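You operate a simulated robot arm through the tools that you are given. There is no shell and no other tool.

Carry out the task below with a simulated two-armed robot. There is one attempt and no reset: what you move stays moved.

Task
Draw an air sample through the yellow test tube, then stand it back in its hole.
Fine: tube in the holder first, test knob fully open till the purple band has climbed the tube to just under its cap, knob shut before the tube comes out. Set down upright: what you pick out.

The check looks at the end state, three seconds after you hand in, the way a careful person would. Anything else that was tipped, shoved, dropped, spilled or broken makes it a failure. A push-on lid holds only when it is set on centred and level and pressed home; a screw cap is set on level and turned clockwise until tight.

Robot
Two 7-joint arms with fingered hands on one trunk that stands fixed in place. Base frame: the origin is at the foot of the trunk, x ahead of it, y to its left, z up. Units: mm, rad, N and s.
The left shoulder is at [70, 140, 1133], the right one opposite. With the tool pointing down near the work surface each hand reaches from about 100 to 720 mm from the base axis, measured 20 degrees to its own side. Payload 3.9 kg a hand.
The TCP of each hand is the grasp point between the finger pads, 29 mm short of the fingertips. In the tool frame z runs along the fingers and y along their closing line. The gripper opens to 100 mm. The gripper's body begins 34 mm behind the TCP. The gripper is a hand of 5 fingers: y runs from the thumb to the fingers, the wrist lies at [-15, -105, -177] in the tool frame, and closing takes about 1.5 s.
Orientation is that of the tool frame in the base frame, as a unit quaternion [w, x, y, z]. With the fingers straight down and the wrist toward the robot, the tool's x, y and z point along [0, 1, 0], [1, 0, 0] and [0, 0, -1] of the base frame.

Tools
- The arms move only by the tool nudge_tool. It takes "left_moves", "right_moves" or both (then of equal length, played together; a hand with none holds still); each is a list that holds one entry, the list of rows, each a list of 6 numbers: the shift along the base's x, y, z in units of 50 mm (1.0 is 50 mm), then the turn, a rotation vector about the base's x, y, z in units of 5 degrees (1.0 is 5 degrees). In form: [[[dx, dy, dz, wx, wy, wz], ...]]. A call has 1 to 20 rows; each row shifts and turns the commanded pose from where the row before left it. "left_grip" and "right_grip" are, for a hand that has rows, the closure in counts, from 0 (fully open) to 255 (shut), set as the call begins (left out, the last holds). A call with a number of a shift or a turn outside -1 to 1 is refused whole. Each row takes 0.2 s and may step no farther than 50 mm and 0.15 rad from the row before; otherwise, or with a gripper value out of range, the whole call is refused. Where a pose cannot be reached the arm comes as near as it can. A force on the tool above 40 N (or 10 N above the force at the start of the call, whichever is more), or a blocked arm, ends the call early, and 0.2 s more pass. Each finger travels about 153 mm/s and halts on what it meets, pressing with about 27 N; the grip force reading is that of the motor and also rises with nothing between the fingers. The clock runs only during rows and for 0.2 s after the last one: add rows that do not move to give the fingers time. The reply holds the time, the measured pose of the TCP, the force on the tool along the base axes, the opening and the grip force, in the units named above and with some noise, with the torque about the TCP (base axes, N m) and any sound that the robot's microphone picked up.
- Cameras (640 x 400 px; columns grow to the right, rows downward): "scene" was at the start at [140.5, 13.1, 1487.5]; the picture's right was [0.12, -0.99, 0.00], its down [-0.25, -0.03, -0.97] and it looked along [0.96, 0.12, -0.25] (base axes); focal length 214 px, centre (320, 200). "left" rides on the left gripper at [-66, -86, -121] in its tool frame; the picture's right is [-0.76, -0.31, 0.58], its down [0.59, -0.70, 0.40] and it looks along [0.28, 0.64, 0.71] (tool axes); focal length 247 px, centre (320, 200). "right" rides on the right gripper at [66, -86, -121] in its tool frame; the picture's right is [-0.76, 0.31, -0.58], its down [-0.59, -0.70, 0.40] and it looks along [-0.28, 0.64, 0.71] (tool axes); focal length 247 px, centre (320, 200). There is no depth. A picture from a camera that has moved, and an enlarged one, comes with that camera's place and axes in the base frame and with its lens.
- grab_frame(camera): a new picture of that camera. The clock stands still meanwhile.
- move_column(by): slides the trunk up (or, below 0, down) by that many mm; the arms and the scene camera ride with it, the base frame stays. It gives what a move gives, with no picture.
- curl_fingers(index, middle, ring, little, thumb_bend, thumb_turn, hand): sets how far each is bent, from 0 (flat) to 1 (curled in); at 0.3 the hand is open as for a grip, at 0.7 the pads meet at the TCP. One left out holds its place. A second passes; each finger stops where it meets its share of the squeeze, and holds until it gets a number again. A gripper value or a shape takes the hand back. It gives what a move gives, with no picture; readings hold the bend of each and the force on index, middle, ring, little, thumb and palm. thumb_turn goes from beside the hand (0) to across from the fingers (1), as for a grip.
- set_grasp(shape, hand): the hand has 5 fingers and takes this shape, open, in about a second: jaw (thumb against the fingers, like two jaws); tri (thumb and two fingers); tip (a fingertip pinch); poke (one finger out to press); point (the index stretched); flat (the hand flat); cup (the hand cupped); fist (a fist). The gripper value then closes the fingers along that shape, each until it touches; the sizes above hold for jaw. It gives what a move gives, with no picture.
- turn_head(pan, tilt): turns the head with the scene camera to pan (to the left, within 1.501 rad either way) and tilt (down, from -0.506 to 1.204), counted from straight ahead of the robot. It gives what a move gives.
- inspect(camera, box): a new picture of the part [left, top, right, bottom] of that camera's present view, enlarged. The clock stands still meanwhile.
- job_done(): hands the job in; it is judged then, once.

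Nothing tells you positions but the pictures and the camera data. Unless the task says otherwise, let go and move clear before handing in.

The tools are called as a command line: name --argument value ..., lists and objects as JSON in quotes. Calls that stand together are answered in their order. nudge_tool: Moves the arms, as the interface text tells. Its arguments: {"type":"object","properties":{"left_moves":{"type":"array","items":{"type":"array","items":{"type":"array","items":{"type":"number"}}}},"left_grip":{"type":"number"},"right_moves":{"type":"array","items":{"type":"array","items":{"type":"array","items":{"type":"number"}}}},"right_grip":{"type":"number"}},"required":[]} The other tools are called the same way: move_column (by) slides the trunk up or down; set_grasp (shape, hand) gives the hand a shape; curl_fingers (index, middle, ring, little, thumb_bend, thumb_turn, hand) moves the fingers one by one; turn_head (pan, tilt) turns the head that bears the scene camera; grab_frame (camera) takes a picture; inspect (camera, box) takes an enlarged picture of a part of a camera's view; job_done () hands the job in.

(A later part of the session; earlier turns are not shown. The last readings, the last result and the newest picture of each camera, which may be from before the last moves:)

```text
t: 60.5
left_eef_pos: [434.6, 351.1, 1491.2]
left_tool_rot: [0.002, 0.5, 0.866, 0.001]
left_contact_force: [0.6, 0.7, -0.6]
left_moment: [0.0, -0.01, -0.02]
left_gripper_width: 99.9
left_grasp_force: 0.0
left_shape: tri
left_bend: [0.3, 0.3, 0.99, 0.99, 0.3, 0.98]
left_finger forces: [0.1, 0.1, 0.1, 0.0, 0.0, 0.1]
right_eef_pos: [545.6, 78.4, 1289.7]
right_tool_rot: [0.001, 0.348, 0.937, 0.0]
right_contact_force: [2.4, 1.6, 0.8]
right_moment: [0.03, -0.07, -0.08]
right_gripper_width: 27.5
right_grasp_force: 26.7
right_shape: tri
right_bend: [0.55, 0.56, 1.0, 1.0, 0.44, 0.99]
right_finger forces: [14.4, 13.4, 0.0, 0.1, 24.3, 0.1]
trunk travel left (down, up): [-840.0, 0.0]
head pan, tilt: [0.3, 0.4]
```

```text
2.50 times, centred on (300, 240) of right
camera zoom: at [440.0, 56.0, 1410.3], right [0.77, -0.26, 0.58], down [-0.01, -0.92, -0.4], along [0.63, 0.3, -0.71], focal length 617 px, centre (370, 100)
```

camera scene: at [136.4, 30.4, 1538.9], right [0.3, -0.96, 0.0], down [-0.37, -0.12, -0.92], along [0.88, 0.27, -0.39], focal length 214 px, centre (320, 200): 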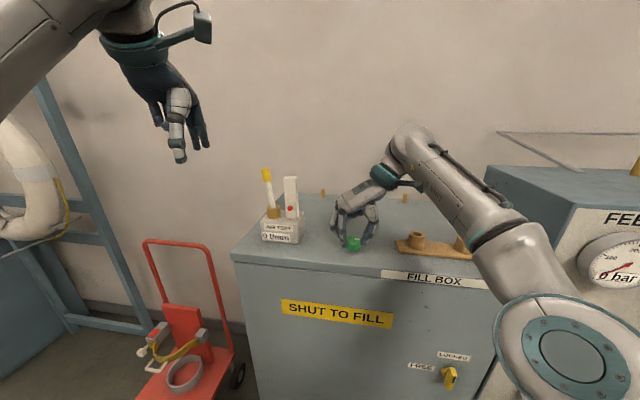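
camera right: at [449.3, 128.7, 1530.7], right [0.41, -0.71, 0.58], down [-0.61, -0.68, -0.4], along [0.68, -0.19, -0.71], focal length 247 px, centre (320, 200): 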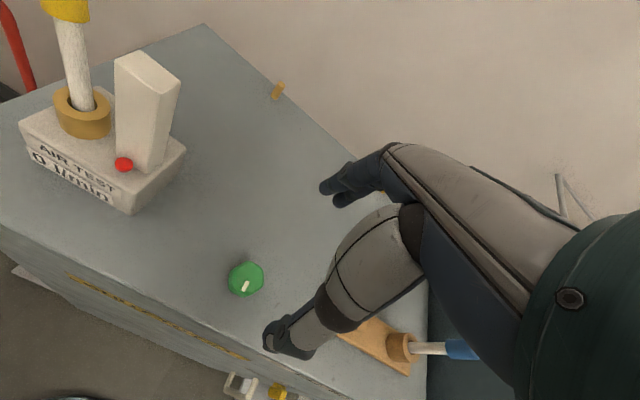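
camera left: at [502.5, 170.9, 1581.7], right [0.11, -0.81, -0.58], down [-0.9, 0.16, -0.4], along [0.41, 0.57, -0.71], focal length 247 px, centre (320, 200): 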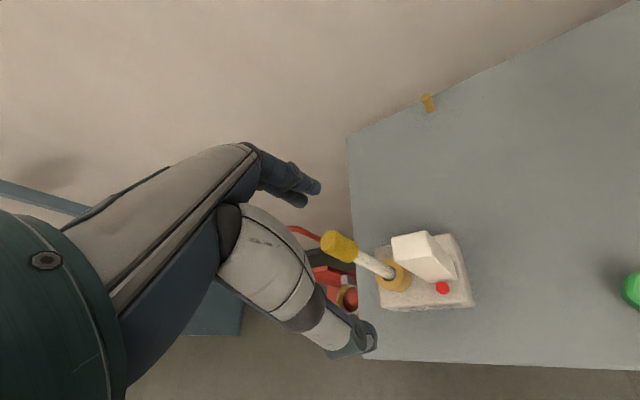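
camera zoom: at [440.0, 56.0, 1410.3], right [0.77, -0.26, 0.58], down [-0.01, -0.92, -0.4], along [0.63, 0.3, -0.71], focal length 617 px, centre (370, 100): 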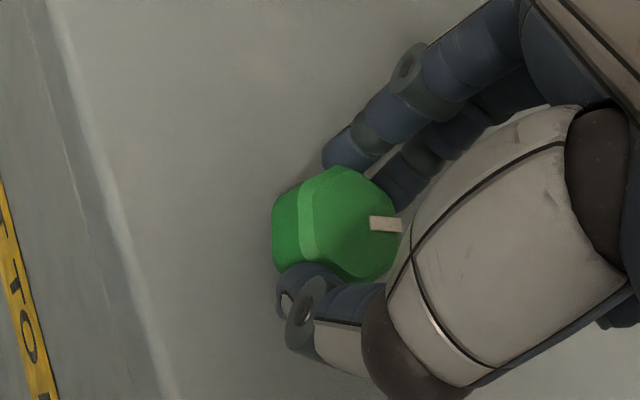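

The knob turned another 40 degrees and the float rose again. I'll continue to about 100 degrees of yaw, inside reach.

nudge_tool --right_moves '[[[0, 0, 0, 0, 0, 1], [0, 0, 0, 0, 0, 1], [0, 0, 0, 0, 0, 1], [0, 0, 0, 0, 0, 1], [0, 0, 0, 0, 0, 1], [0, 0, 0, 0, 0, 1]]]'

inspect --camera "scene" --box '[240, 155, 400, 265]'

nudge_tool --right_moves '[[[0, 0, 0, 0, 0, 1], [0, 0, 0, 0, 0, 1], [0, 0, 0, 0, 0, 1], [0, 0, 0, 0, 0, 1], [0, 0, 0, 0, 0, 1]]]'

inspect --camera "scene" --box '[240, 155, 400, 265]'

inspect --camera "right" --box '[220, 160, 380, 320]'

```text
t: 61.9
left_eef_pos: [433.0, 352.0, 1490.5]
left_tool_rot: [0.0, 0.5, 0.866, 0.0]
left_contact_force: [-0.4, 0.0, -0.1]
left_moment: [-0.02, 0.01, 0.03]
left_gripper_width: 100.0
left_grasp_force: 0.1
left_shape: tri
left_bend: [0.3, 0.3, 0.99, 0.99, 0.3, 0.98]
left_finger forces: [0.1, 0.1, 0.1, 0.1, 0.0, 0.1]
right_eef_pos: [545.3, 80.0, 1289.6]
right_tool_rot: [0.001, 0.094, 0.996, 0.0]
right_contact_force: [0.9, 2.3, 0.5]
right_moment: [0.05, -0.01, -0.08]
right_gripper_width: 27.2
right_grasp_force: 27.0
right_shape: tri
right_bend: [0.55, 0.56, 1.0, 1.0, 0.44, 0.99]
right_finger forces: [14.6, 12.6, 0.1, 0.1, 24.6, 0.0]
trunk travel left (down, up): [-840.0, 0.0]
head pan, tilt: [0.3, 0.4]
```

```text
3.64 times, centred on (320, 210) of scene
camera zoom: at [136.2, 29.9, 1539.0], right [0.3, -0.96, 0.0], down [-0.37, -0.12, -0.92], along [0.88, 0.27, -0.39], focal length 780 px, centre (320, 164)
```

zoom: 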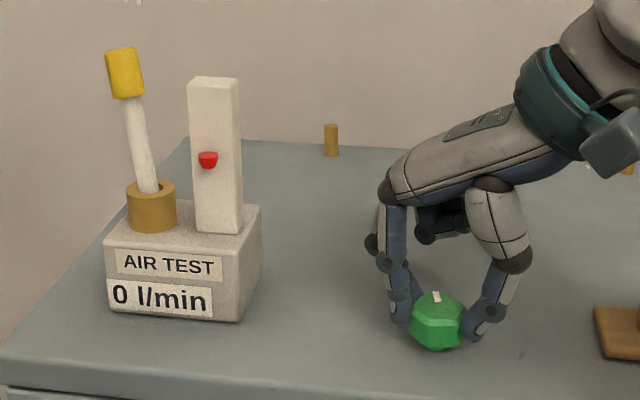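

```text
t: 63.1
left_eef_pos: [432.3, 353.1, 1491.6]
left_tool_rot: [0.001, 0.501, 0.866, 0.0]
left_contact_force: [-0.2, -0.4, 0.2]
left_moment: [-0.02, -0.02, -0.02]
left_gripper_width: 99.8
left_grasp_force: 0.1
left_shape: tri
left_bend: [0.3, 0.3, 0.99, 0.99, 0.3, 0.98]
left_finger forces: [0.0, 0.1, 0.0, 0.0, 0.0, 0.1]
right_eef_pos: [544.8, 79.6, 1289.2]
right_tool_rot: [0.001, -0.124, 0.992, -0.001]
right_contact_force: [-1.0, 3.6, 0.2]
right_moment: [0.08, 0.05, -0.12]
right_gripper_width: 27.5
right_grasp_force: 27.4
right_shape: tri
right_bend: [0.54, 0.56, 1.0, 1.0, 0.44, 0.98]
right_finger forces: [14.8, 13.0, 0.1, 0.1, 24.5, 0.1]
trunk travel left (down, up): [-840.0, 0.0]
head pan, tilt: [0.3, 0.4]
```

```text
3.64 times, centred on (320, 210) of scene
camera zoom: at [135.5, 30.1, 1539.1], right [0.3, -0.96, 0.0], down [-0.37, -0.12, -0.92], along [0.88, 0.27, -0.39], focal length 780 px, centre (320, 164)
```

zoom: 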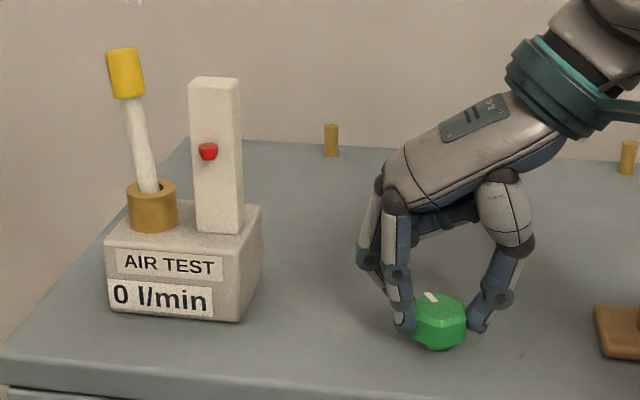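

```text
2.50 times, centred on (300, 240) of right
camera zoom: at [502.3, -20.4, 1410.3], right [0.66, 0.48, 0.58], down [0.74, -0.54, -0.4], along [0.12, 0.69, -0.71], focal length 617 px, centre (370, 100)
```

zoom: 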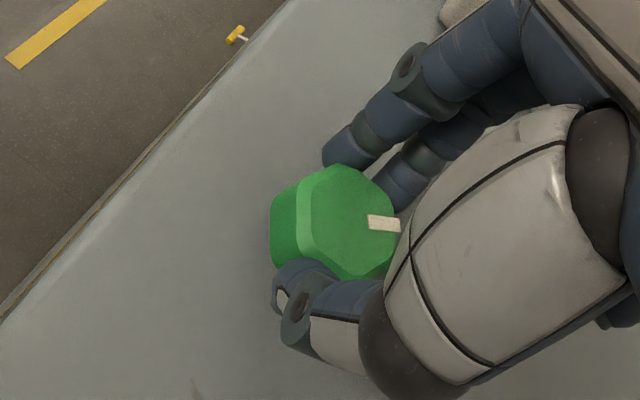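

The knob has turned about 217 degrees in total with the float at roughly 56%. I'll finish this stroke, open the fingers around the knob, and rotate the hand back in place.

nudge_tool --right_moves '[[[0, 0, 0, 0, 0, 1], [0, 0, 0, 0, 0, 0.5], [0, 0, 0, 0, 0, 0]]]'

nudge_tool --right_moves '[[[0, 0, 0, 0, 0, 0], [0, 0, 0, 0, 0, 0], [0, 0, 0, 0, 0, 0], [0, 0, 0, 0, 0, 0], [0, 0, 0, 0, 0, 0]]]' --right_grip 105

inspect --camera "right" --box '[220, 160, 380, 320]'

inspect --camera "scene" --box '[240, 155, 400, 265]'

```text
t: 63.9
left_eef_pos: [433.2, 351.0, 1491.2]
left_tool_rot: [0.001, 0.5, 0.866, 0.0]
left_contact_force: [0.4, 0.0, 0.9]
left_moment: [0.07, 0.0, -0.01]
left_gripper_width: 99.7
left_grasp_force: 0.1
left_shape: tri
left_bend: [0.3, 0.3, 0.99, 0.99, 0.3, 0.98]
left_finger forces: [0.0, 0.0, 0.0, 0.0, 0.1, 0.1]
right_eef_pos: [544.7, 79.4, 1289.2]
right_tool_rot: [0.002, -0.188, 0.982, 0.0]
right_contact_force: [-1.7, 3.1, 3.7]
right_moment: [0.09, 0.05, -0.08]
right_gripper_width: 27.4
right_grasp_force: 27.5
right_shape: tri
right_bend: [0.54, 0.56, 1.0, 1.0, 0.44, 0.98]
right_finger forces: [14.6, 13.6, 0.0, 0.0, 25.1, 0.0]
trunk travel left (down, up): [-840.0, 0.0]
head pan, tilt: [0.3, 0.4]
```

```text
t: 65.1
left_eef_pos: [434.3, 351.3, 1490.7]
left_tool_rot: [-0.001, 0.5, 0.866, 0.0]
left_contact_force: [-0.8, 0.6, -0.7]
left_moment: [0.02, 0.01, -0.03]
left_gripper_width: 99.8
left_grasp_force: 0.1
left_shape: tri
left_bend: [0.3, 0.3, 0.99, 0.99, 0.3, 0.98]
left_finger forces: [0.0, 0.0, 0.1, 0.1, 0.0, 0.1]
right_eef_pos: [545.8, 78.5, 1288.4]
right_tool_rot: [0.001, -0.187, 0.982, -0.001]
right_contact_force: [0.4, 1.2, -0.2]
right_moment: [0.0, 0.03, 0.02]
right_gripper_width: 58.7
right_grasp_force: 0.1
right_shape: tri
right_bend: [0.39, 0.39, 0.99, 0.99, 0.31, 1.0]
right_finger forces: [0.1, 0.0, 0.1, 0.0, 0.1, 0.0]
trunk travel left (down, up): [-840.0, 0.0]
head pan, tilt: [0.3, 0.4]
```

```text
2.50 times, centred on (300, 240) of right
camera zoom: at [516.1, -25.7, 1409.7], right [0.59, 0.56, 0.58], down [0.81, -0.44, -0.4], along [0.03, 0.7, -0.71], focal length 617 px, centre (370, 100)
```

zoom: 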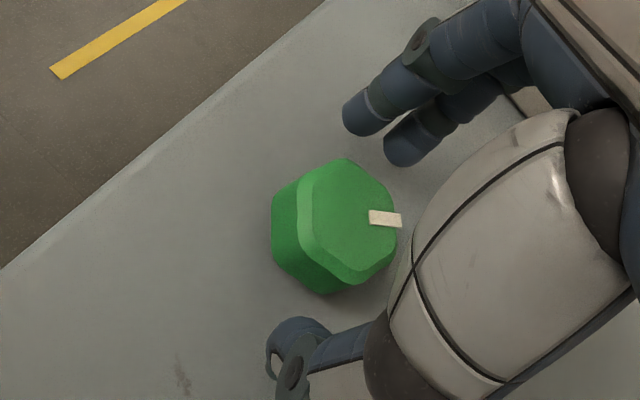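

```text
3.64 times, centred on (320, 210) of scene
camera zoom: at [136.3, 29.6, 1539.0], right [0.3, -0.96, 0.0], down [-0.37, -0.12, -0.92], along [0.88, 0.27, -0.39], focal length 780 px, centre (320, 164)
```

zoom: 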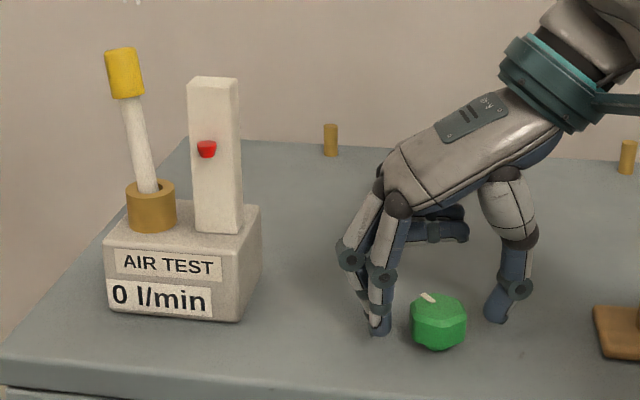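

The fingers are clear of the knob all round. I'll rotate the hand back by 120 degrees in place.

nudge_tool --right_moves '[[[0, 0, 0, 0, 0, -1], [0, 0, 0, 0, 0, -1], [0, 0, 0, 0, 0, -1], [0, 0, 0, 0, 0, -1], [0, 0, 0, 0, 0, -1], [0, 0, 0, 0, 0, -1], [0, 0, 0, 0, 0, -1], [0, 0, 0, 0, 0, -1], [0, 0, 0, 0, 0, -1], [0, 0, 0, 0, 0, -1], [0, 0, 0, 0, 0, -1], [0, 0, 0, 0, 0, -1], [0, 0, 0, 0, 0, -1], [0, 0, 0, 0, 0, -1], [0, 0, 0, 0, 0, -1], [0, 0, 0, 0, 0, -1], [0, 0, 0, 0, 0, -1], [0, 0, 0, 0, 0, -1], [0, 0, 0, 0, 0, -1], [0, 0, 0, 0, 0, -1]]]'

nudge_tool --right_moves '[[[0, 0, 0, 0, 0, -1], [0, 0, 0, 0, 0, -1], [0, 0, 0, 0, 0, -1], [0, 0, 0, 0, 0, -1], [0, 0, 0, 0, 0, 0]]]'

inspect --camera "right" --box '[220, 160, 380, 320]'

inspect --camera "scene" --box '[240, 155, 400, 265]'

```text
t: 69.3
left_eef_pos: [433.8, 351.4, 1490.3]
left_tool_rot: [0.001, 0.499, 0.866, -0.001]
left_contact_force: [0.4, 0.2, 0.7]
left_moment: [-0.01, 0.01, 0.01]
left_gripper_width: 99.6
left_grasp_force: 0.0
left_shape: tri
left_bend: [0.3, 0.3, 0.99, 0.99, 0.3, 0.98]
left_finger forces: [0.0, 0.0, 0.1, 0.0, 0.0, 0.1]
right_eef_pos: [544.3, 79.0, 1289.8]
right_tool_rot: [0.0, 0.633, 0.774, -0.001]
right_contact_force: [0.8, 0.4, 0.0]
right_moment: [0.01, 0.01, -0.01]
right_gripper_width: 58.8
right_grasp_force: 0.1
right_shape: tri
right_bend: [0.39, 0.39, 0.99, 0.99, 0.3, 1.0]
right_finger forces: [0.0, 0.1, 0.1, 0.1, 0.0, 0.0]
trunk travel left (down, up): [-840.0, 0.0]
head pan, tilt: [0.3, 0.4]
```

```text
t: 70.5
left_eef_pos: [434.2, 351.1, 1491.5]
left_tool_rot: [0.0, 0.5, 0.866, 0.0]
left_contact_force: [-0.4, -0.4, 0.3]
left_moment: [-0.04, -0.02, -0.02]
left_gripper_width: 100.0
left_grasp_force: 0.1
left_shape: tri
left_bend: [0.3, 0.3, 0.99, 0.99, 0.3, 0.98]
left_finger forces: [0.0, 0.1, 0.0, 0.0, 0.0, 0.0]
right_eef_pos: [545.1, 73.7, 1300.2]
right_tool_rot: [-0.01, 0.759, 0.651, 0.011]
right_contact_force: [-0.1, 0.0, 0.6]
right_moment: [-0.02, -0.02, -0.02]
right_gripper_width: 58.5
right_grasp_force: 0.1
right_shape: tri
right_bend: [0.39, 0.39, 0.99, 0.99, 0.3, 1.0]
right_finger forces: [0.0, 0.1, 0.1, 0.0, 0.0, 0.0]
trunk travel left (down, up): [-840.0, 0.0]
head pan, tilt: [0.3, 0.4]
```

```text
2.50 times, centred on (300, 240) of right
camera zoom: at [470.7, 146.6, 1423.9], right [0.19, -0.81, 0.55], down [-0.78, -0.46, -0.42], along [0.59, -0.35, -0.72], focal length 617 px, centre (370, 100)
```

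zoom: 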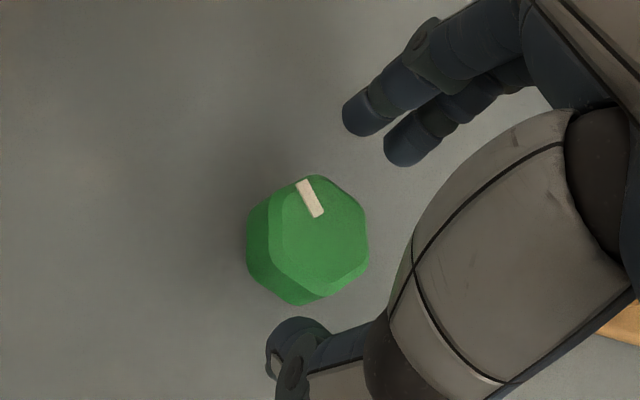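

```text
3.64 times, centred on (320, 210) of scene
camera zoom: at [136.4, 29.4, 1539.0], right [0.3, -0.96, 0.0], down [-0.37, -0.12, -0.92], along [0.88, 0.27, -0.39], focal length 780 px, centre (320, 164)
```

zoom: 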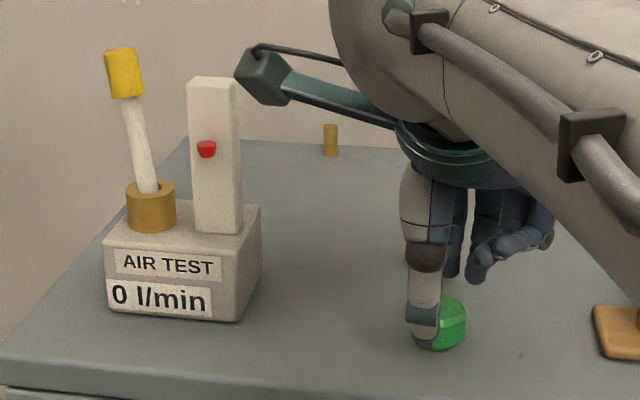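

The arm drifts up and tilts slightly at -8 degrees yaw, so that is near a joint limit. I'll come back to about +2 degrees and check the pose.

nudge_tool --right_moves '[[[0, 0, 0, 0, 0, 1], [0, 0, 0, 0, 0, 1], [0, 0, 0, 0, 0, 0], [0, 0, 0, 0, 0, 0]]]'

inspect --camera "right" --box '[220, 160, 380, 320]'

```text
t: 71.5
left_eef_pos: [432.0, 352.4, 1491.0]
left_tool_rot: [0.0, 0.5, 0.866, -0.001]
left_contact_force: [1.0, 0.2, 0.1]
left_moment: [0.0, 0.01, 0.02]
left_gripper_width: 99.8
left_grasp_force: 0.1
left_shape: tri
left_bend: [0.3, 0.3, 0.99, 0.99, 0.3, 0.98]
left_finger forces: [0.1, 0.1, 0.0, 0.0, 0.0, 0.1]
right_eef_pos: [545.5, 79.6, 1289.1]
right_tool_rot: [0.001, 0.697, 0.717, -0.002]
right_contact_force: [-0.4, 0.1, 0.6]
right_moment: [0.03, 0.02, 0.01]
right_gripper_width: 58.6
right_grasp_force: 0.1
right_shape: tri
right_bend: [0.39, 0.39, 0.99, 0.99, 0.3, 1.0]
right_finger forces: [0.1, 0.0, 0.1, 0.0, 0.1, 0.0]
trunk travel left (down, up): [-840.0, 0.0]
head pan, tilt: [0.3, 0.4]
```

```text
2.50 times, centred on (300, 240) of right
camera zoom: at [457.8, 141.7, 1409.5], right [0.33, -0.75, 0.58], down [-0.69, -0.61, -0.4], along [0.65, -0.27, -0.71], focal length 617 px, centre (370, 100)
```

zoom: 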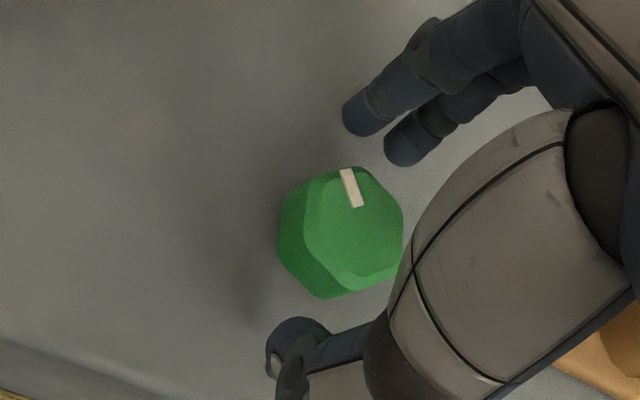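

The pose is restored and the knob is centred. I'll close on it and continue counterclockwise.

nudge_tool --right_moves '[[[0, 0, 0, 0, 0, 0], [0, 0, 0, 0, 0, 0], [0, 0, 0, 0, 0, 0], [0, 0, 0, 0, 0, 0], [0, 0, 0, 0, 0, 0], [0, 0, 0, 0, 0, 1], [0, 0, 0, 0, 0, 1], [0, 0, 0, 0, 0, 1], [0, 0, 0, 0, 0, 1]]]' --right_grip 255

inspect --camera "right" --box '[220, 160, 380, 320]'

inspect --camera "scene" --box '[240, 155, 400, 265]'

```text
t: 73.5
left_eef_pos: [433.2, 349.5, 1491.5]
left_tool_rot: [0.0, 0.5, 0.866, 0.001]
left_contact_force: [-0.2, 0.0, 0.5]
left_moment: [-0.01, -0.01, -0.03]
left_gripper_width: 100.1
left_grasp_force: 0.0
left_shape: tri
left_bend: [0.3, 0.3, 0.99, 0.99, 0.3, 0.98]
left_finger forces: [0.0, 0.0, 0.1, 0.0, 0.0, 0.0]
right_eef_pos: [545.8, 78.5, 1288.2]
right_tool_rot: [0.001, 0.561, 0.828, -0.001]
right_contact_force: [-1.5, -3.2, -3.4]
right_moment: [-0.1, 0.03, -0.06]
right_gripper_width: 27.7
right_grasp_force: 26.9
right_shape: tri
right_bend: [0.74, 0.56, 1.0, 1.0, 0.45, 0.99]
right_finger forces: [11.4, 12.3, 0.0, 0.0, 25.7, 0.1]
trunk travel left (down, up): [-840.0, 0.0]
head pan, tilt: [0.3, 0.4]
```

```text
2.50 times, centred on (300, 240) of right
camera zoom: at [441.9, 106.5, 1409.8], right [0.57, -0.59, 0.58], down [-0.43, -0.81, -0.4], along [0.7, -0.03, -0.71], focal length 617 px, centre (370, 100)
```

zoom: 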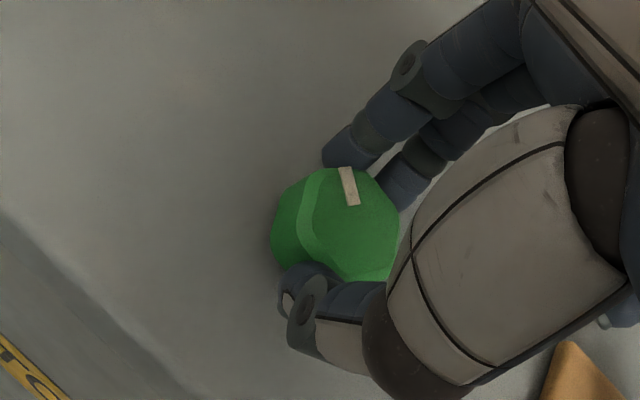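

```text
3.64 times, centred on (320, 210) of scene
camera zoom: at [136.6, 28.1, 1539.0], right [0.3, -0.96, 0.0], down [-0.37, -0.11, -0.92], along [0.88, 0.27, -0.39], focal length 780 px, centre (320, 164)
```

zoom: 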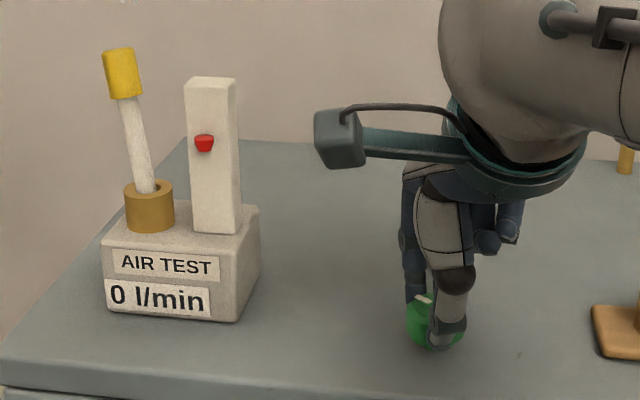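

The float is rising again. I'll continue in steps, watching for the stop and for any purple in the tube.

nudge_tool --right_moves '[[[0, 0, 0, 0, 0, 1], [0, 0, 0, 0, 0, 1], [0, 0, 0, 0, 0, 1], [0, 0, 0, 0, 0, 1], [0, 0, 0, 0, 0, 1], [0, 0, 0, 0, 0, 1]]]'

inspect --camera "scene" --box '[240, 155, 400, 265]'

nudge_tool --right_moves '[[[0, 0, 0, 0, 0, 1], [0, 0, 0, 0, 0, 1], [0, 0, 0, 0, 0, 1], [0, 0, 0, 0, 0, 1]]]'

inspect --camera "scene" --box '[240, 155, 400, 265]'

inspect --camera "right" --box '[220, 160, 380, 320]'

```text
t: 74.9
left_eef_pos: [433.6, 350.6, 1492.1]
left_tool_rot: [0.0, 0.501, 0.865, 0.0]
left_contact_force: [-0.5, 0.2, -0.6]
left_moment: [0.05, 0.0, 0.04]
left_gripper_width: 99.7
left_grasp_force: 0.0
left_shape: tri
left_bend: [0.3, 0.3, 0.99, 0.99, 0.3, 0.98]
left_finger forces: [0.0, 0.1, 0.0, 0.1, 0.0, 0.0]
right_eef_pos: [545.2, 78.3, 1289.3]
right_tool_rot: [0.0, 0.328, 0.945, -0.001]
right_contact_force: [0.2, -1.8, -4.4]
right_moment: [-0.05, 0.0, -0.09]
right_gripper_width: 27.4
right_grasp_force: 27.4
right_shape: tri
right_bend: [0.74, 0.56, 1.0, 1.0, 0.45, 0.99]
right_finger forces: [12.2, 11.9, 0.0, 0.0, 25.5, 0.1]
trunk travel left (down, up): [-840.0, 0.0]
head pan, tilt: [0.3, 0.4]
```

```text
3.64 times, centred on (320, 210) of scene
camera zoom: at [136.8, 28.7, 1539.0], right [0.3, -0.96, 0.0], down [-0.37, -0.11, -0.92], along [0.88, 0.27, -0.39], focal length 780 px, centre (320, 164)
```

zoom: 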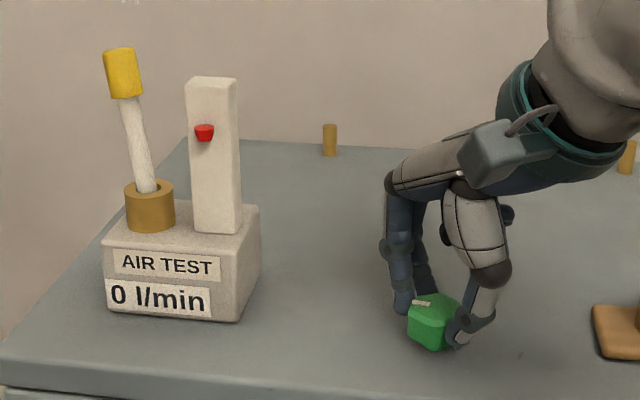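

```text
t: 75.9
left_eef_pos: [435.4, 350.2, 1490.1]
left_tool_rot: [0.0, 0.499, 0.866, 0.0]
left_contact_force: [0.0, -0.3, -0.7]
left_moment: [-0.01, 0.01, 0.03]
left_gripper_width: 100.0
left_grasp_force: 0.1
left_shape: tri
left_bend: [0.3, 0.3, 0.99, 0.99, 0.3, 0.98]
left_finger forces: [0.0, 0.0, 0.1, 0.0, 0.1, 0.0]
right_eef_pos: [548.5, 78.3, 1288.5]
right_tool_rot: [0.001, 0.16, 0.987, 0.0]
right_contact_force: [5.5, -2.6, -3.0]
right_moment: [-0.08, -0.1, -0.29]
right_gripper_width: 27.0
right_grasp_force: 26.8
right_shape: tri
right_bend: [0.74, 0.57, 1.0, 1.0, 0.45, 0.96]
right_finger forces: [13.8, 15.1, 0.0, 0.0, 26.5, 0.0]
trunk travel left (down, up): [-840.0, 0.0]
head pan, tilt: [0.3, 0.4]
```

```text
3.64 times, centred on (320, 210) of scene
camera zoom: at [138.7, 28.8, 1538.8], right [0.3, -0.96, 0.0], down [-0.37, -0.11, -0.92], along [0.88, 0.27, -0.39], focal length 780 px, centre (320, 164)
```

zoom: 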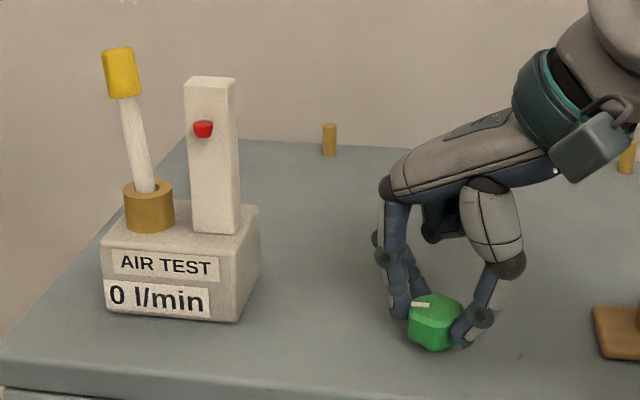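

```text
2.50 times, centred on (300, 240) of right
camera zoom: at [458.4, 17.0, 1409.7], right [0.81, 0.05, 0.58], down [0.34, -0.85, -0.4], along [0.47, 0.52, -0.71], focal length 617 px, centre (370, 100)
```

zoom: 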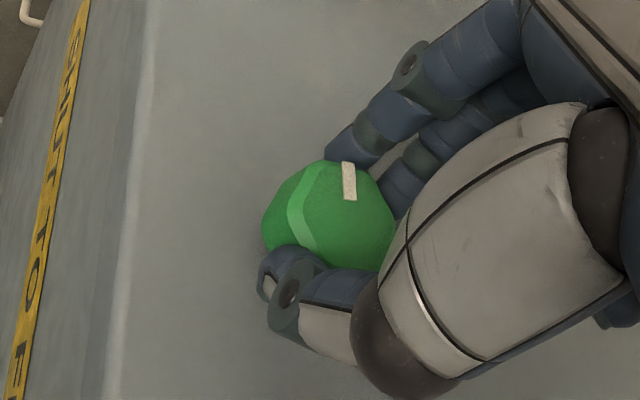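

The torque has tripled and the mark has stopped following the hand, so the knob appears to be at its open stop after about 270 degrees. I'll look closely at the display, tube and mark.

inspect --camera "scene" --box '[256, 160, 312, 240]'

inspect --camera "left" --box '[400, 100, 560, 240]'

inspect --camera "scene" --box '[328, 220, 376, 250]'

```text
5.00 times, centred on (284, 200) of scene
camera zoom: at [138.7, 28.8, 1538.8], right [0.3, -0.96, 0.0], down [-0.37, -0.11, -0.92], along [0.88, 0.27, -0.39], focal length 1072 px, centre (500, 200)
```

zoom: 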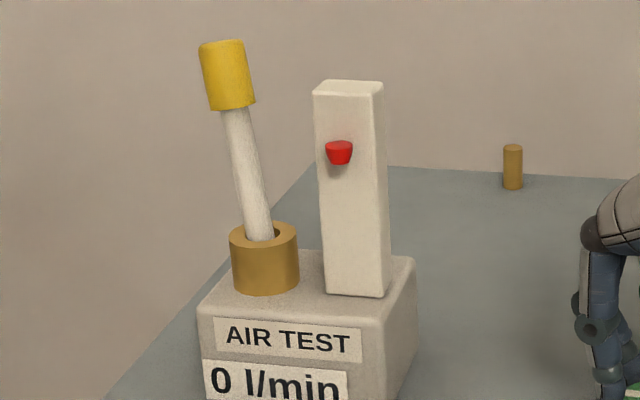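

```text
2.86 times, centred on (480, 170) of left
camera zoom: at [395.3, 251.9, 1612.3], right [0.11, -0.81, -0.58], down [-0.9, 0.16, -0.4], along [0.41, 0.57, -0.71], focal length 706 px, centre (-137, 286)
```

zoom: 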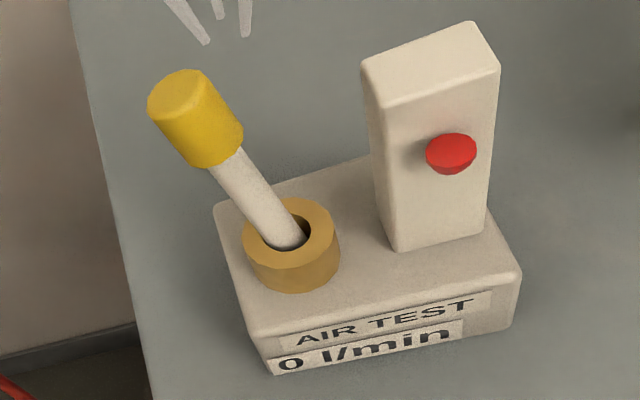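

```text
13.33 times, centred on (352, 235) of scene
camera zoom: at [138.7, 28.8, 1538.8], right [0.3, -0.96, 0.0], down [-0.37, -0.11, -0.92], along [0.88, 0.27, -0.39], focal length 2860 px, centre (-107, -267)
```

zoom: 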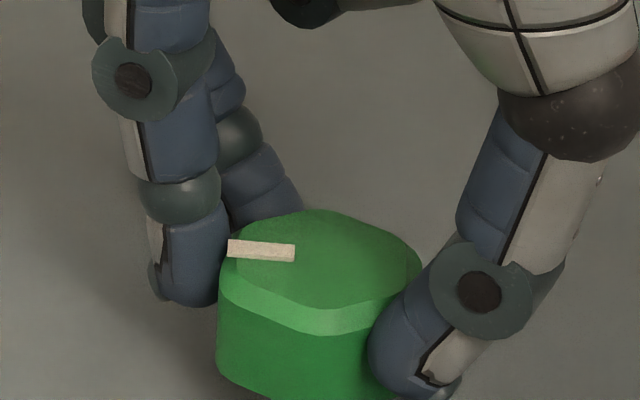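

Three pale streaks have appeared behind the test block in the left view. I'll look at the whole left frame and the scene before letting time pass.

grab_frame --camera "left"

grab_frame --camera "scene"

inspect --camera "left" --box '[400, 60, 560, 160]'

```text
taken
camera left: at [395.3, 251.9, 1612.3], right [0.11, -0.81, -0.58], down [-0.9, 0.16, -0.4], along [0.41, 0.57, -0.71], focal length 247 px, centre (320, 200)
```

left: 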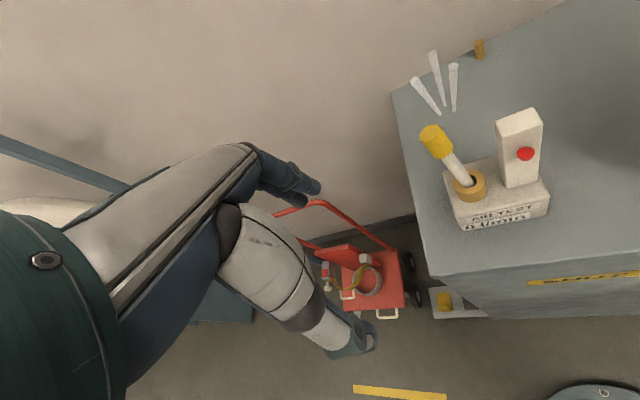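

```text
taken
camera scene: at [138.7, 28.8, 1538.8], right [0.3, -0.96, 0.0], down [-0.37, -0.11, -0.92], along [0.88, 0.27, -0.39], focal length 214 px, centre (320, 200)
```

scene: 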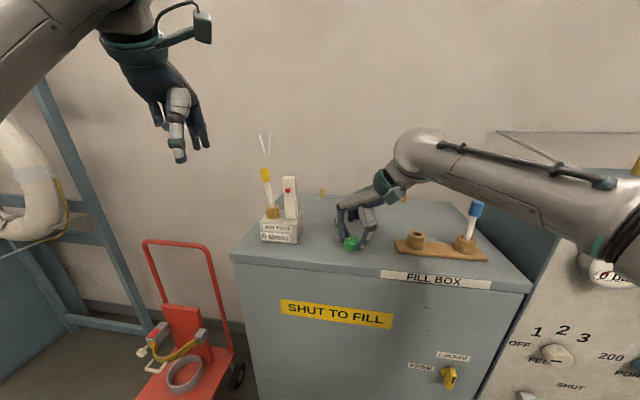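

```text
4.00 times, centred on (480, 110) of left
camera zoom: at [395.3, 251.9, 1612.3], right [0.11, -0.81, -0.58], down [-0.9, 0.16, -0.4], along [0.41, 0.57, -0.71], focal length 988 px, centre (-320, 560)
```

zoom: 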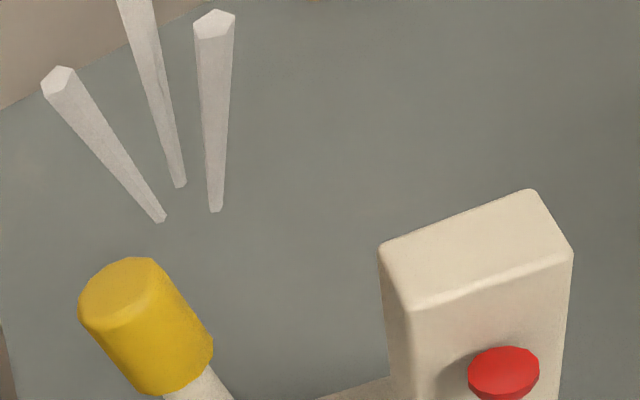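

Those streaks are air jetting out of the tube's top, so the valve is fully open and flowing. I'll hold the knob there and let one second pass while watching for the purple band.

nudge_tool --right_moves '[[[0, 0, 0, 0, 0, 0], [0, 0, 0, 0, 0, 0], [0, 0, 0, 0, 0, 0], [0, 0, 0, 0, 0, 0]]]'

inspect --camera "left" --box '[400, 100, 560, 240]'

inspect --camera "scene" --box '[256, 160, 312, 240]'

```text
t: 76.9
left_eef_pos: [436.3, 350.9, 1490.4]
left_tool_rot: [-0.001, 0.5, 0.866, 0.001]
left_contact_force: [0.4, 0.2, 0.1]
left_moment: [-0.04, 0.0, 0.01]
left_gripper_width: 99.8
left_grasp_force: 0.1
left_shape: tri
left_bend: [0.3, 0.3, 0.99, 0.99, 0.3, 0.98]
left_finger forces: [0.0, 0.0, 0.1, 0.0, 0.0, 0.0]
right_eef_pos: [548.2, 78.7, 1288.4]
right_tool_rot: [0.001, 0.16, 0.987, 0.0]
right_contact_force: [6.9, -2.7, -1.1]
right_moment: [-0.09, -0.16, -0.3]
right_gripper_width: 27.1
right_grasp_force: 27.4
right_shape: tri
right_bend: [0.74, 0.57, 1.0, 1.0, 0.45, 0.96]
right_finger forces: [13.9, 15.9, 0.0, 0.0, 26.5, 0.1]
trunk travel left (down, up): [-840.0, 0.0]
head pan, tilt: [0.3, 0.4]
```

```text
2.86 times, centred on (480, 170) of left
camera zoom: at [395.5, 251.5, 1612.4], right [0.11, -0.81, -0.58], down [-0.9, 0.16, -0.4], along [0.41, 0.57, -0.71], focal length 706 px, centre (-137, 286)
```

zoom: 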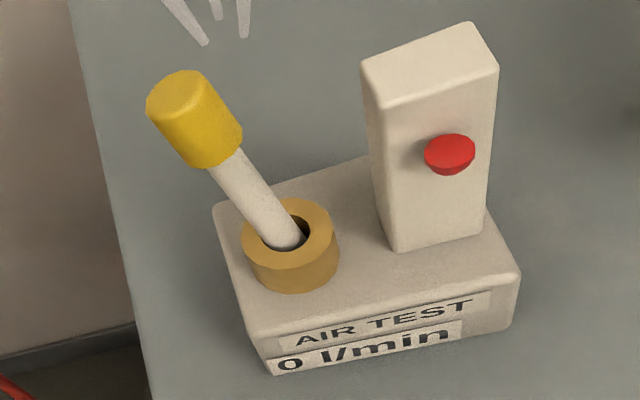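

```text
5.00 times, centred on (284, 200) of scene
camera zoom: at [138.9, 28.4, 1538.8], right [0.3, -0.96, 0.0], down [-0.37, -0.11, -0.92], along [0.88, 0.27, -0.39], focal length 1072 px, centre (500, 200)
```

zoom: 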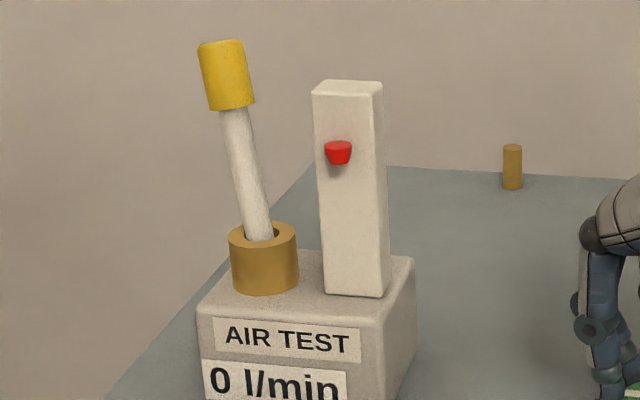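

No purple shows above the socket yet. I'll wait a bit longer with the valve held open.

nudge_tool --right_moves '[[[0, 0, 0, 0, 0, 0], [0, 0, 0, 0, 0, 0], [0, 0, 0, 0, 0, 0], [0, 0, 0, 0, 0, 0], [0, 0, 0, 0, 0, 0], [0, 0, 0, 0, 0, 0], [0, 0, 0, 0, 0, 0], [0, 0, 0, 0, 0, 0], [0, 0, 0, 0, 0, 0]]]'

inspect --camera "left" --box '[400, 100, 560, 240]'

inspect --camera "scene" --box '[256, 160, 312, 240]'

```text
t: 78.9
left_eef_pos: [436.4, 350.3, 1491.2]
left_tool_rot: [0.0, 0.5, 0.866, 0.001]
left_contact_force: [-0.1, 0.3, -0.4]
left_moment: [0.01, 0.01, 0.05]
left_gripper_width: 99.9
left_grasp_force: 0.1
left_shape: tri
left_bend: [0.3, 0.3, 0.99, 0.99, 0.3, 0.98]
left_finger forces: [0.0, 0.0, 0.0, 0.0, 0.1, 0.0]
right_eef_pos: [548.4, 77.9, 1289.3]
right_tool_rot: [0.0, 0.16, 0.987, -0.001]
right_contact_force: [8.4, -2.2, 1.7]
right_moment: [-0.08, -0.13, -0.3]
right_gripper_width: 27.0
right_grasp_force: 27.1
right_shape: tri
right_bend: [0.74, 0.57, 1.0, 1.0, 0.45, 0.96]
right_finger forces: [14.1, 16.5, 0.0, 0.1, 26.6, 0.0]
trunk travel left (down, up): [-840.0, 0.0]
head pan, tilt: [0.3, 0.4]
```

```text
2.86 times, centred on (480, 170) of left
camera zoom: at [395.5, 251.4, 1612.4], right [0.11, -0.81, -0.58], down [-0.9, 0.16, -0.4], along [0.41, 0.57, -0.71], focal length 706 px, centre (-137, 286)
```

zoom: 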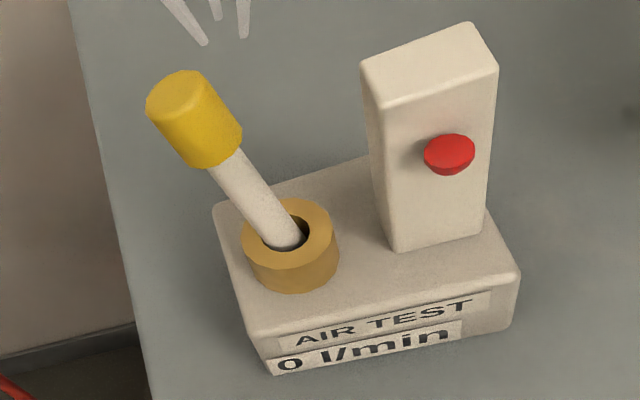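

```text
5.00 times, centred on (284, 200) of scene
camera zoom: at [138.9, 28.3, 1538.8], right [0.3, -0.96, 0.0], down [-0.37, -0.11, -0.92], along [0.88, 0.27, -0.39], focal length 1072 px, centre (500, 200)
```

zoom: 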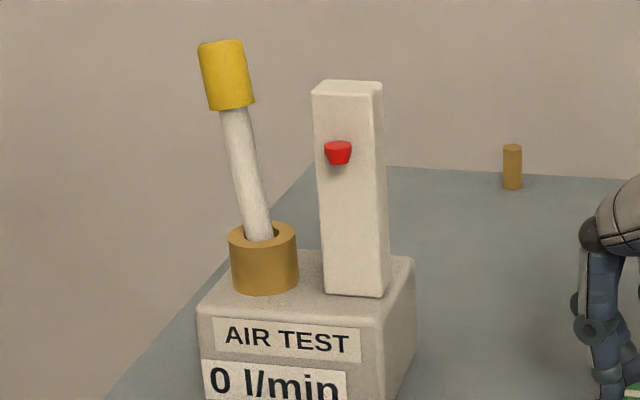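

Nothing shows yet, but the lowest 28 mm of the tube is hidden in the socket. I'll wait another four seconds.

nudge_tool --right_moves '[[[0, 0, 0, 0, 0, 0], [0, 0, 0, 0, 0, 0], [0, 0, 0, 0, 0, 0], [0, 0, 0, 0, 0, 0], [0, 0, 0, 0, 0, 0], [0, 0, 0, 0, 0, 0], [0, 0, 0, 0, 0, 0], [0, 0, 0, 0, 0, 0], [0, 0, 0, 0, 0, 0], [0, 0, 0, 0, 0, 0], [0, 0, 0, 0, 0, 0], [0, 0, 0, 0, 0, 0], [0, 0, 0, 0, 0, 0], [0, 0, 0, 0, 0, 0], [0, 0, 0, 0, 0, 0], [0, 0, 0, 0, 0, 0], [0, 0, 0, 0, 0, 0], [0, 0, 0, 0, 0, 0], [0, 0, 0, 0, 0, 0]]]'

inspect --camera "left" --box '[400, 100, 560, 240]'

inspect --camera "scene" --box '[256, 130, 312, 240]'

```text
t: 82.9
left_eef_pos: [437.1, 350.1, 1491.0]
left_tool_rot: [-0.001, 0.5, 0.866, 0.002]
left_contact_force: [-0.2, 0.4, 0.0]
left_moment: [-0.02, -0.01, 0.01]
left_gripper_width: 99.9
left_grasp_force: 0.0
left_shape: tri
left_bend: [0.3, 0.3, 0.99, 0.99, 0.3, 0.98]
left_finger forces: [0.0, 0.1, 0.0, 0.0, 0.1, 0.0]
right_eef_pos: [547.5, 78.3, 1288.5]
right_tool_rot: [0.0, 0.159, 0.987, 0.0]
right_contact_force: [8.5, -3.1, 2.6]
right_moment: [-0.1, -0.17, -0.29]
right_gripper_width: 27.2
right_grasp_force: 26.8
right_shape: tri
right_bend: [0.74, 0.57, 1.0, 1.0, 0.45, 0.96]
right_finger forces: [14.0, 16.8, 0.1, 0.0, 26.8, 0.0]
trunk travel left (down, up): [-840.0, 0.0]
head pan, tilt: [0.3, 0.4]
```

```text
2.86 times, centred on (480, 170) of left
camera zoom: at [395.5, 251.4, 1612.4], right [0.11, -0.81, -0.58], down [-0.9, 0.16, -0.4], along [0.41, 0.57, -0.71], focal length 706 px, centre (-137, 286)
```

zoom: 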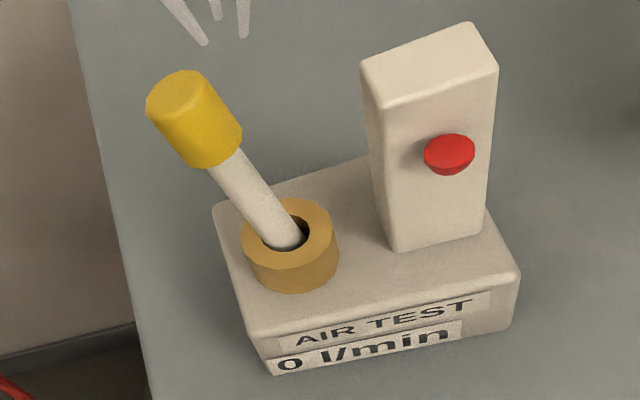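

```text
3.64 times, centred on (284, 185) of scene
camera zoom: at [138.8, 28.3, 1538.8], right [0.3, -0.96, 0.0], down [-0.37, -0.11, -0.92], along [0.88, 0.27, -0.39], focal length 780 px, centre (451, 254)
```

zoom: 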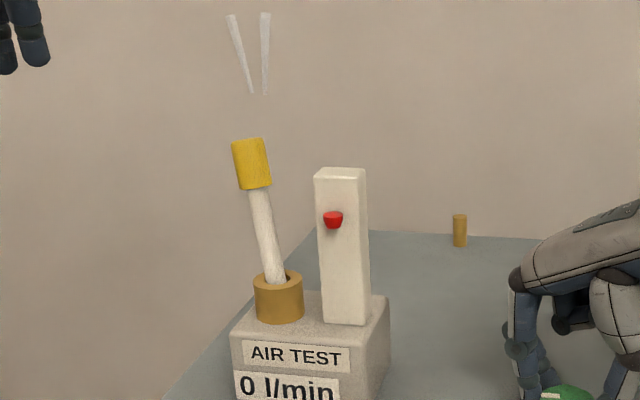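

After seven seconds fully open there is still no purple, and the lean of the tube may be keeping it from counting as seated. I'll bring the left hand back over the cap, tilted to match the lean, so I can straighten the tube.

nudge_tool --left_moves '[[[0.44, -0.26, -0.08, -0.34, 0, 0], [0.44, -0.26, -0.08, -0.34, 0, 0], [0.44, -0.26, -0.08, -0.34, 0, 0], [0.44, -0.26, -0.08, -0.34, 0, 0], [0.4, -0.26, -0.08, -0.34, 0, 0], [0, 0, 0, 0, 0, 0]]]'

grab_frame --camera "left"

inspect --camera "scene" --box '[240, 120, 352, 250]'

```text
t: 84.3
left_eef_pos: [544.4, 285.3, 1471.1]
left_tool_rot: [0.037, 0.498, 0.864, -0.064]
left_contact_force: [-0.3, -0.1, -0.3]
left_moment: [0.03, -0.03, 0.03]
left_gripper_width: 100.0
left_grasp_force: 0.1
left_shape: tri
left_bend: [0.3, 0.3, 0.99, 0.99, 0.3, 0.98]
left_finger forces: [0.0, 0.0, 0.0, 0.0, 0.0, 0.0]
right_eef_pos: [547.9, 78.6, 1288.0]
right_tool_rot: [0.001, 0.16, 0.987, 0.0]
right_contact_force: [8.1, -3.6, 1.9]
right_moment: [-0.07, -0.16, -0.29]
right_gripper_width: 27.1
right_grasp_force: 27.4
right_shape: tri
right_bend: [0.74, 0.57, 1.0, 1.0, 0.45, 0.96]
right_finger forces: [13.8, 17.0, 0.0, 0.1, 27.1, 0.0]
trunk travel left (down, up): [-840.0, 0.0]
head pan, tilt: [0.3, 0.4]
```

```text
taken
camera left: at [504.2, 205.1, 1605.8], right [0.11, -0.89, -0.45], down [-0.9, 0.1, -0.42], along [0.41, 0.46, -0.79], focal length 247 px, centre (320, 200)
```

left: 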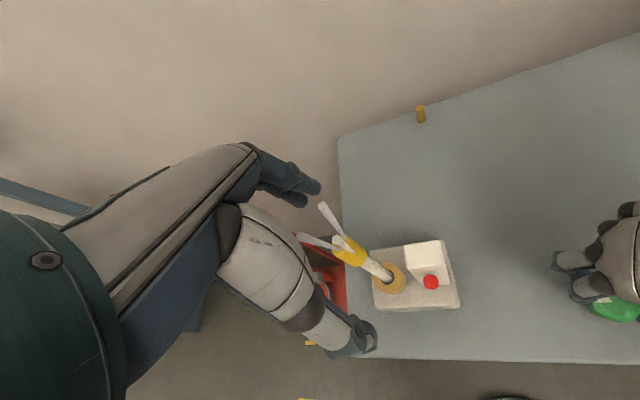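

```text
3.08 times, centred on (296, 185) of scene
camera zoom: at [138.6, 28.7, 1538.8], right [0.3, -0.96, 0.0], down [-0.37, -0.11, -0.92], along [0.88, 0.27, -0.39], focal length 660 px, centre (394, 246)
```

zoom: 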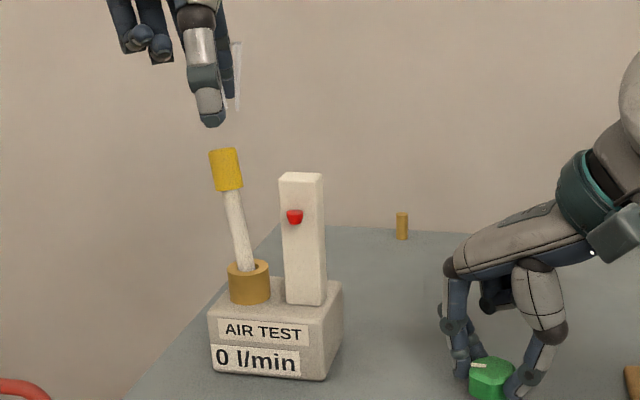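

inspect --camera "left" --box '[280, 190, 440, 320]'

inspect --camera "scene" --box '[264, 160, 304, 230]'

```text
3.08 times, centred on (360, 255) of left
camera zoom: at [504.2, 205.1, 1605.8], right [0.11, -0.89, -0.45], down [-0.9, 0.1, -0.42], along [0.41, 0.46, -0.79], focal length 760 px, centre (197, 31)
```

zoom: 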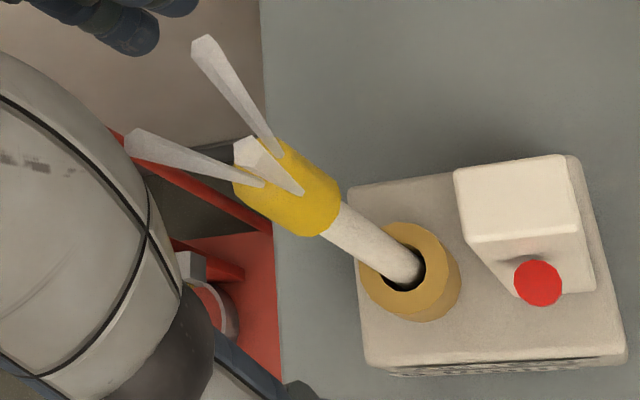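

```text
5.71 times, centred on (284, 195) of scene
camera zoom: at [138.6, 28.7, 1538.8], right [0.3, -0.96, 0.0], down [-0.37, -0.11, -0.92], along [0.88, 0.27, -0.39], focal length 1226 px, centre (526, 229)
```

zoom: 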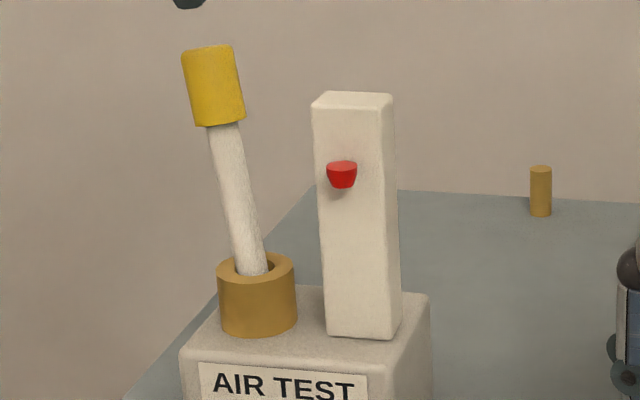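

The tube leans about 6 degrees in x and 10 degrees in y, with its cap top near (557, 288, 1415). I'll line the left hand up with that axis before descending.

nudge_tool --left_moves '[[[0.14, 0.1, 0, -0.15, 0.6, 0], [0.14, 0.1, 0, -0.15, 0.55, 0], [0, 0, 0, 0, 0, 0]]]'

inspect --camera "left" --box '[280, 190, 440, 320]'

inspect --camera "scene" --box '[240, 130, 320, 230]'

```text
t: 85.1
left_eef_pos: [558.1, 294.7, 1470.6]
left_tool_rot: [-0.001, 0.495, 0.863, -0.099]
left_contact_force: [-0.5, -0.5, -0.6]
left_moment: [0.0, 0.02, -0.03]
left_gripper_width: 99.8
left_grasp_force: 0.0
left_shape: tri
left_bend: [0.3, 0.3, 0.99, 0.99, 0.3, 0.98]
left_finger forces: [0.0, 0.1, 0.0, 0.1, 0.0, 0.0]
right_eef_pos: [548.1, 78.8, 1287.9]
right_tool_rot: [0.001, 0.16, 0.987, -0.002]
right_contact_force: [7.7, -3.3, 2.4]
right_moment: [-0.06, -0.12, -0.23]
right_gripper_width: 27.2
right_grasp_force: 26.6
right_shape: tri
right_bend: [0.74, 0.57, 1.0, 1.0, 0.45, 0.96]
right_finger forces: [13.6, 17.2, 0.1, 0.0, 27.5, 0.0]
trunk travel left (down, up): [-840.0, 0.0]
head pan, tilt: [0.3, 0.4]
```

```text
3.08 times, centred on (360, 255) of left
camera zoom: at [531.6, 218.2, 1611.4], right [0.07, -0.9, -0.44], down [-0.94, 0.09, -0.33], along [0.33, 0.43, -0.84], focal length 760 px, centre (197, 31)
```

zoom: 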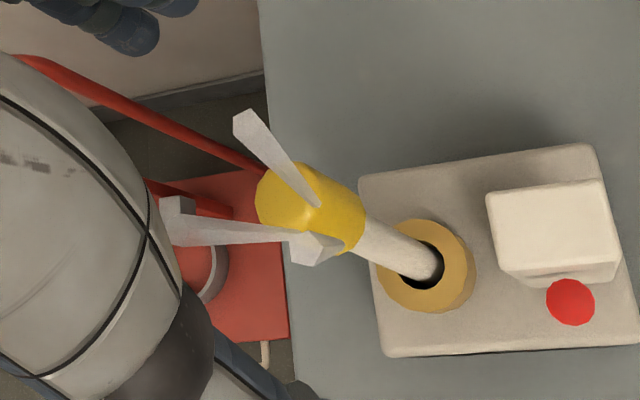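

```text
4.00 times, centred on (280, 180) of scene
camera zoom: at [138.7, 28.6, 1538.8], right [0.3, -0.96, 0.0], down [-0.37, -0.11, -0.92], along [0.88, 0.27, -0.39], focal length 858 px, centre (480, 280)
```

zoom: 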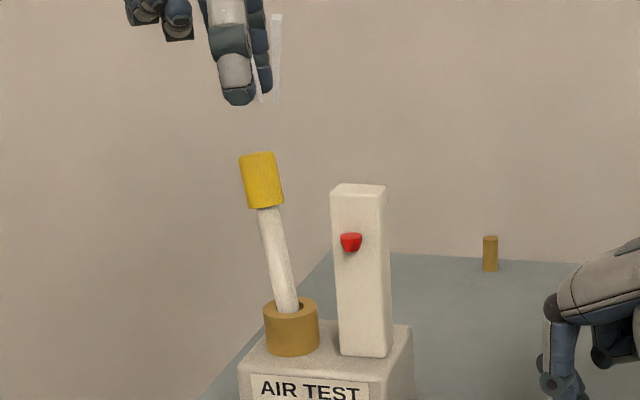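

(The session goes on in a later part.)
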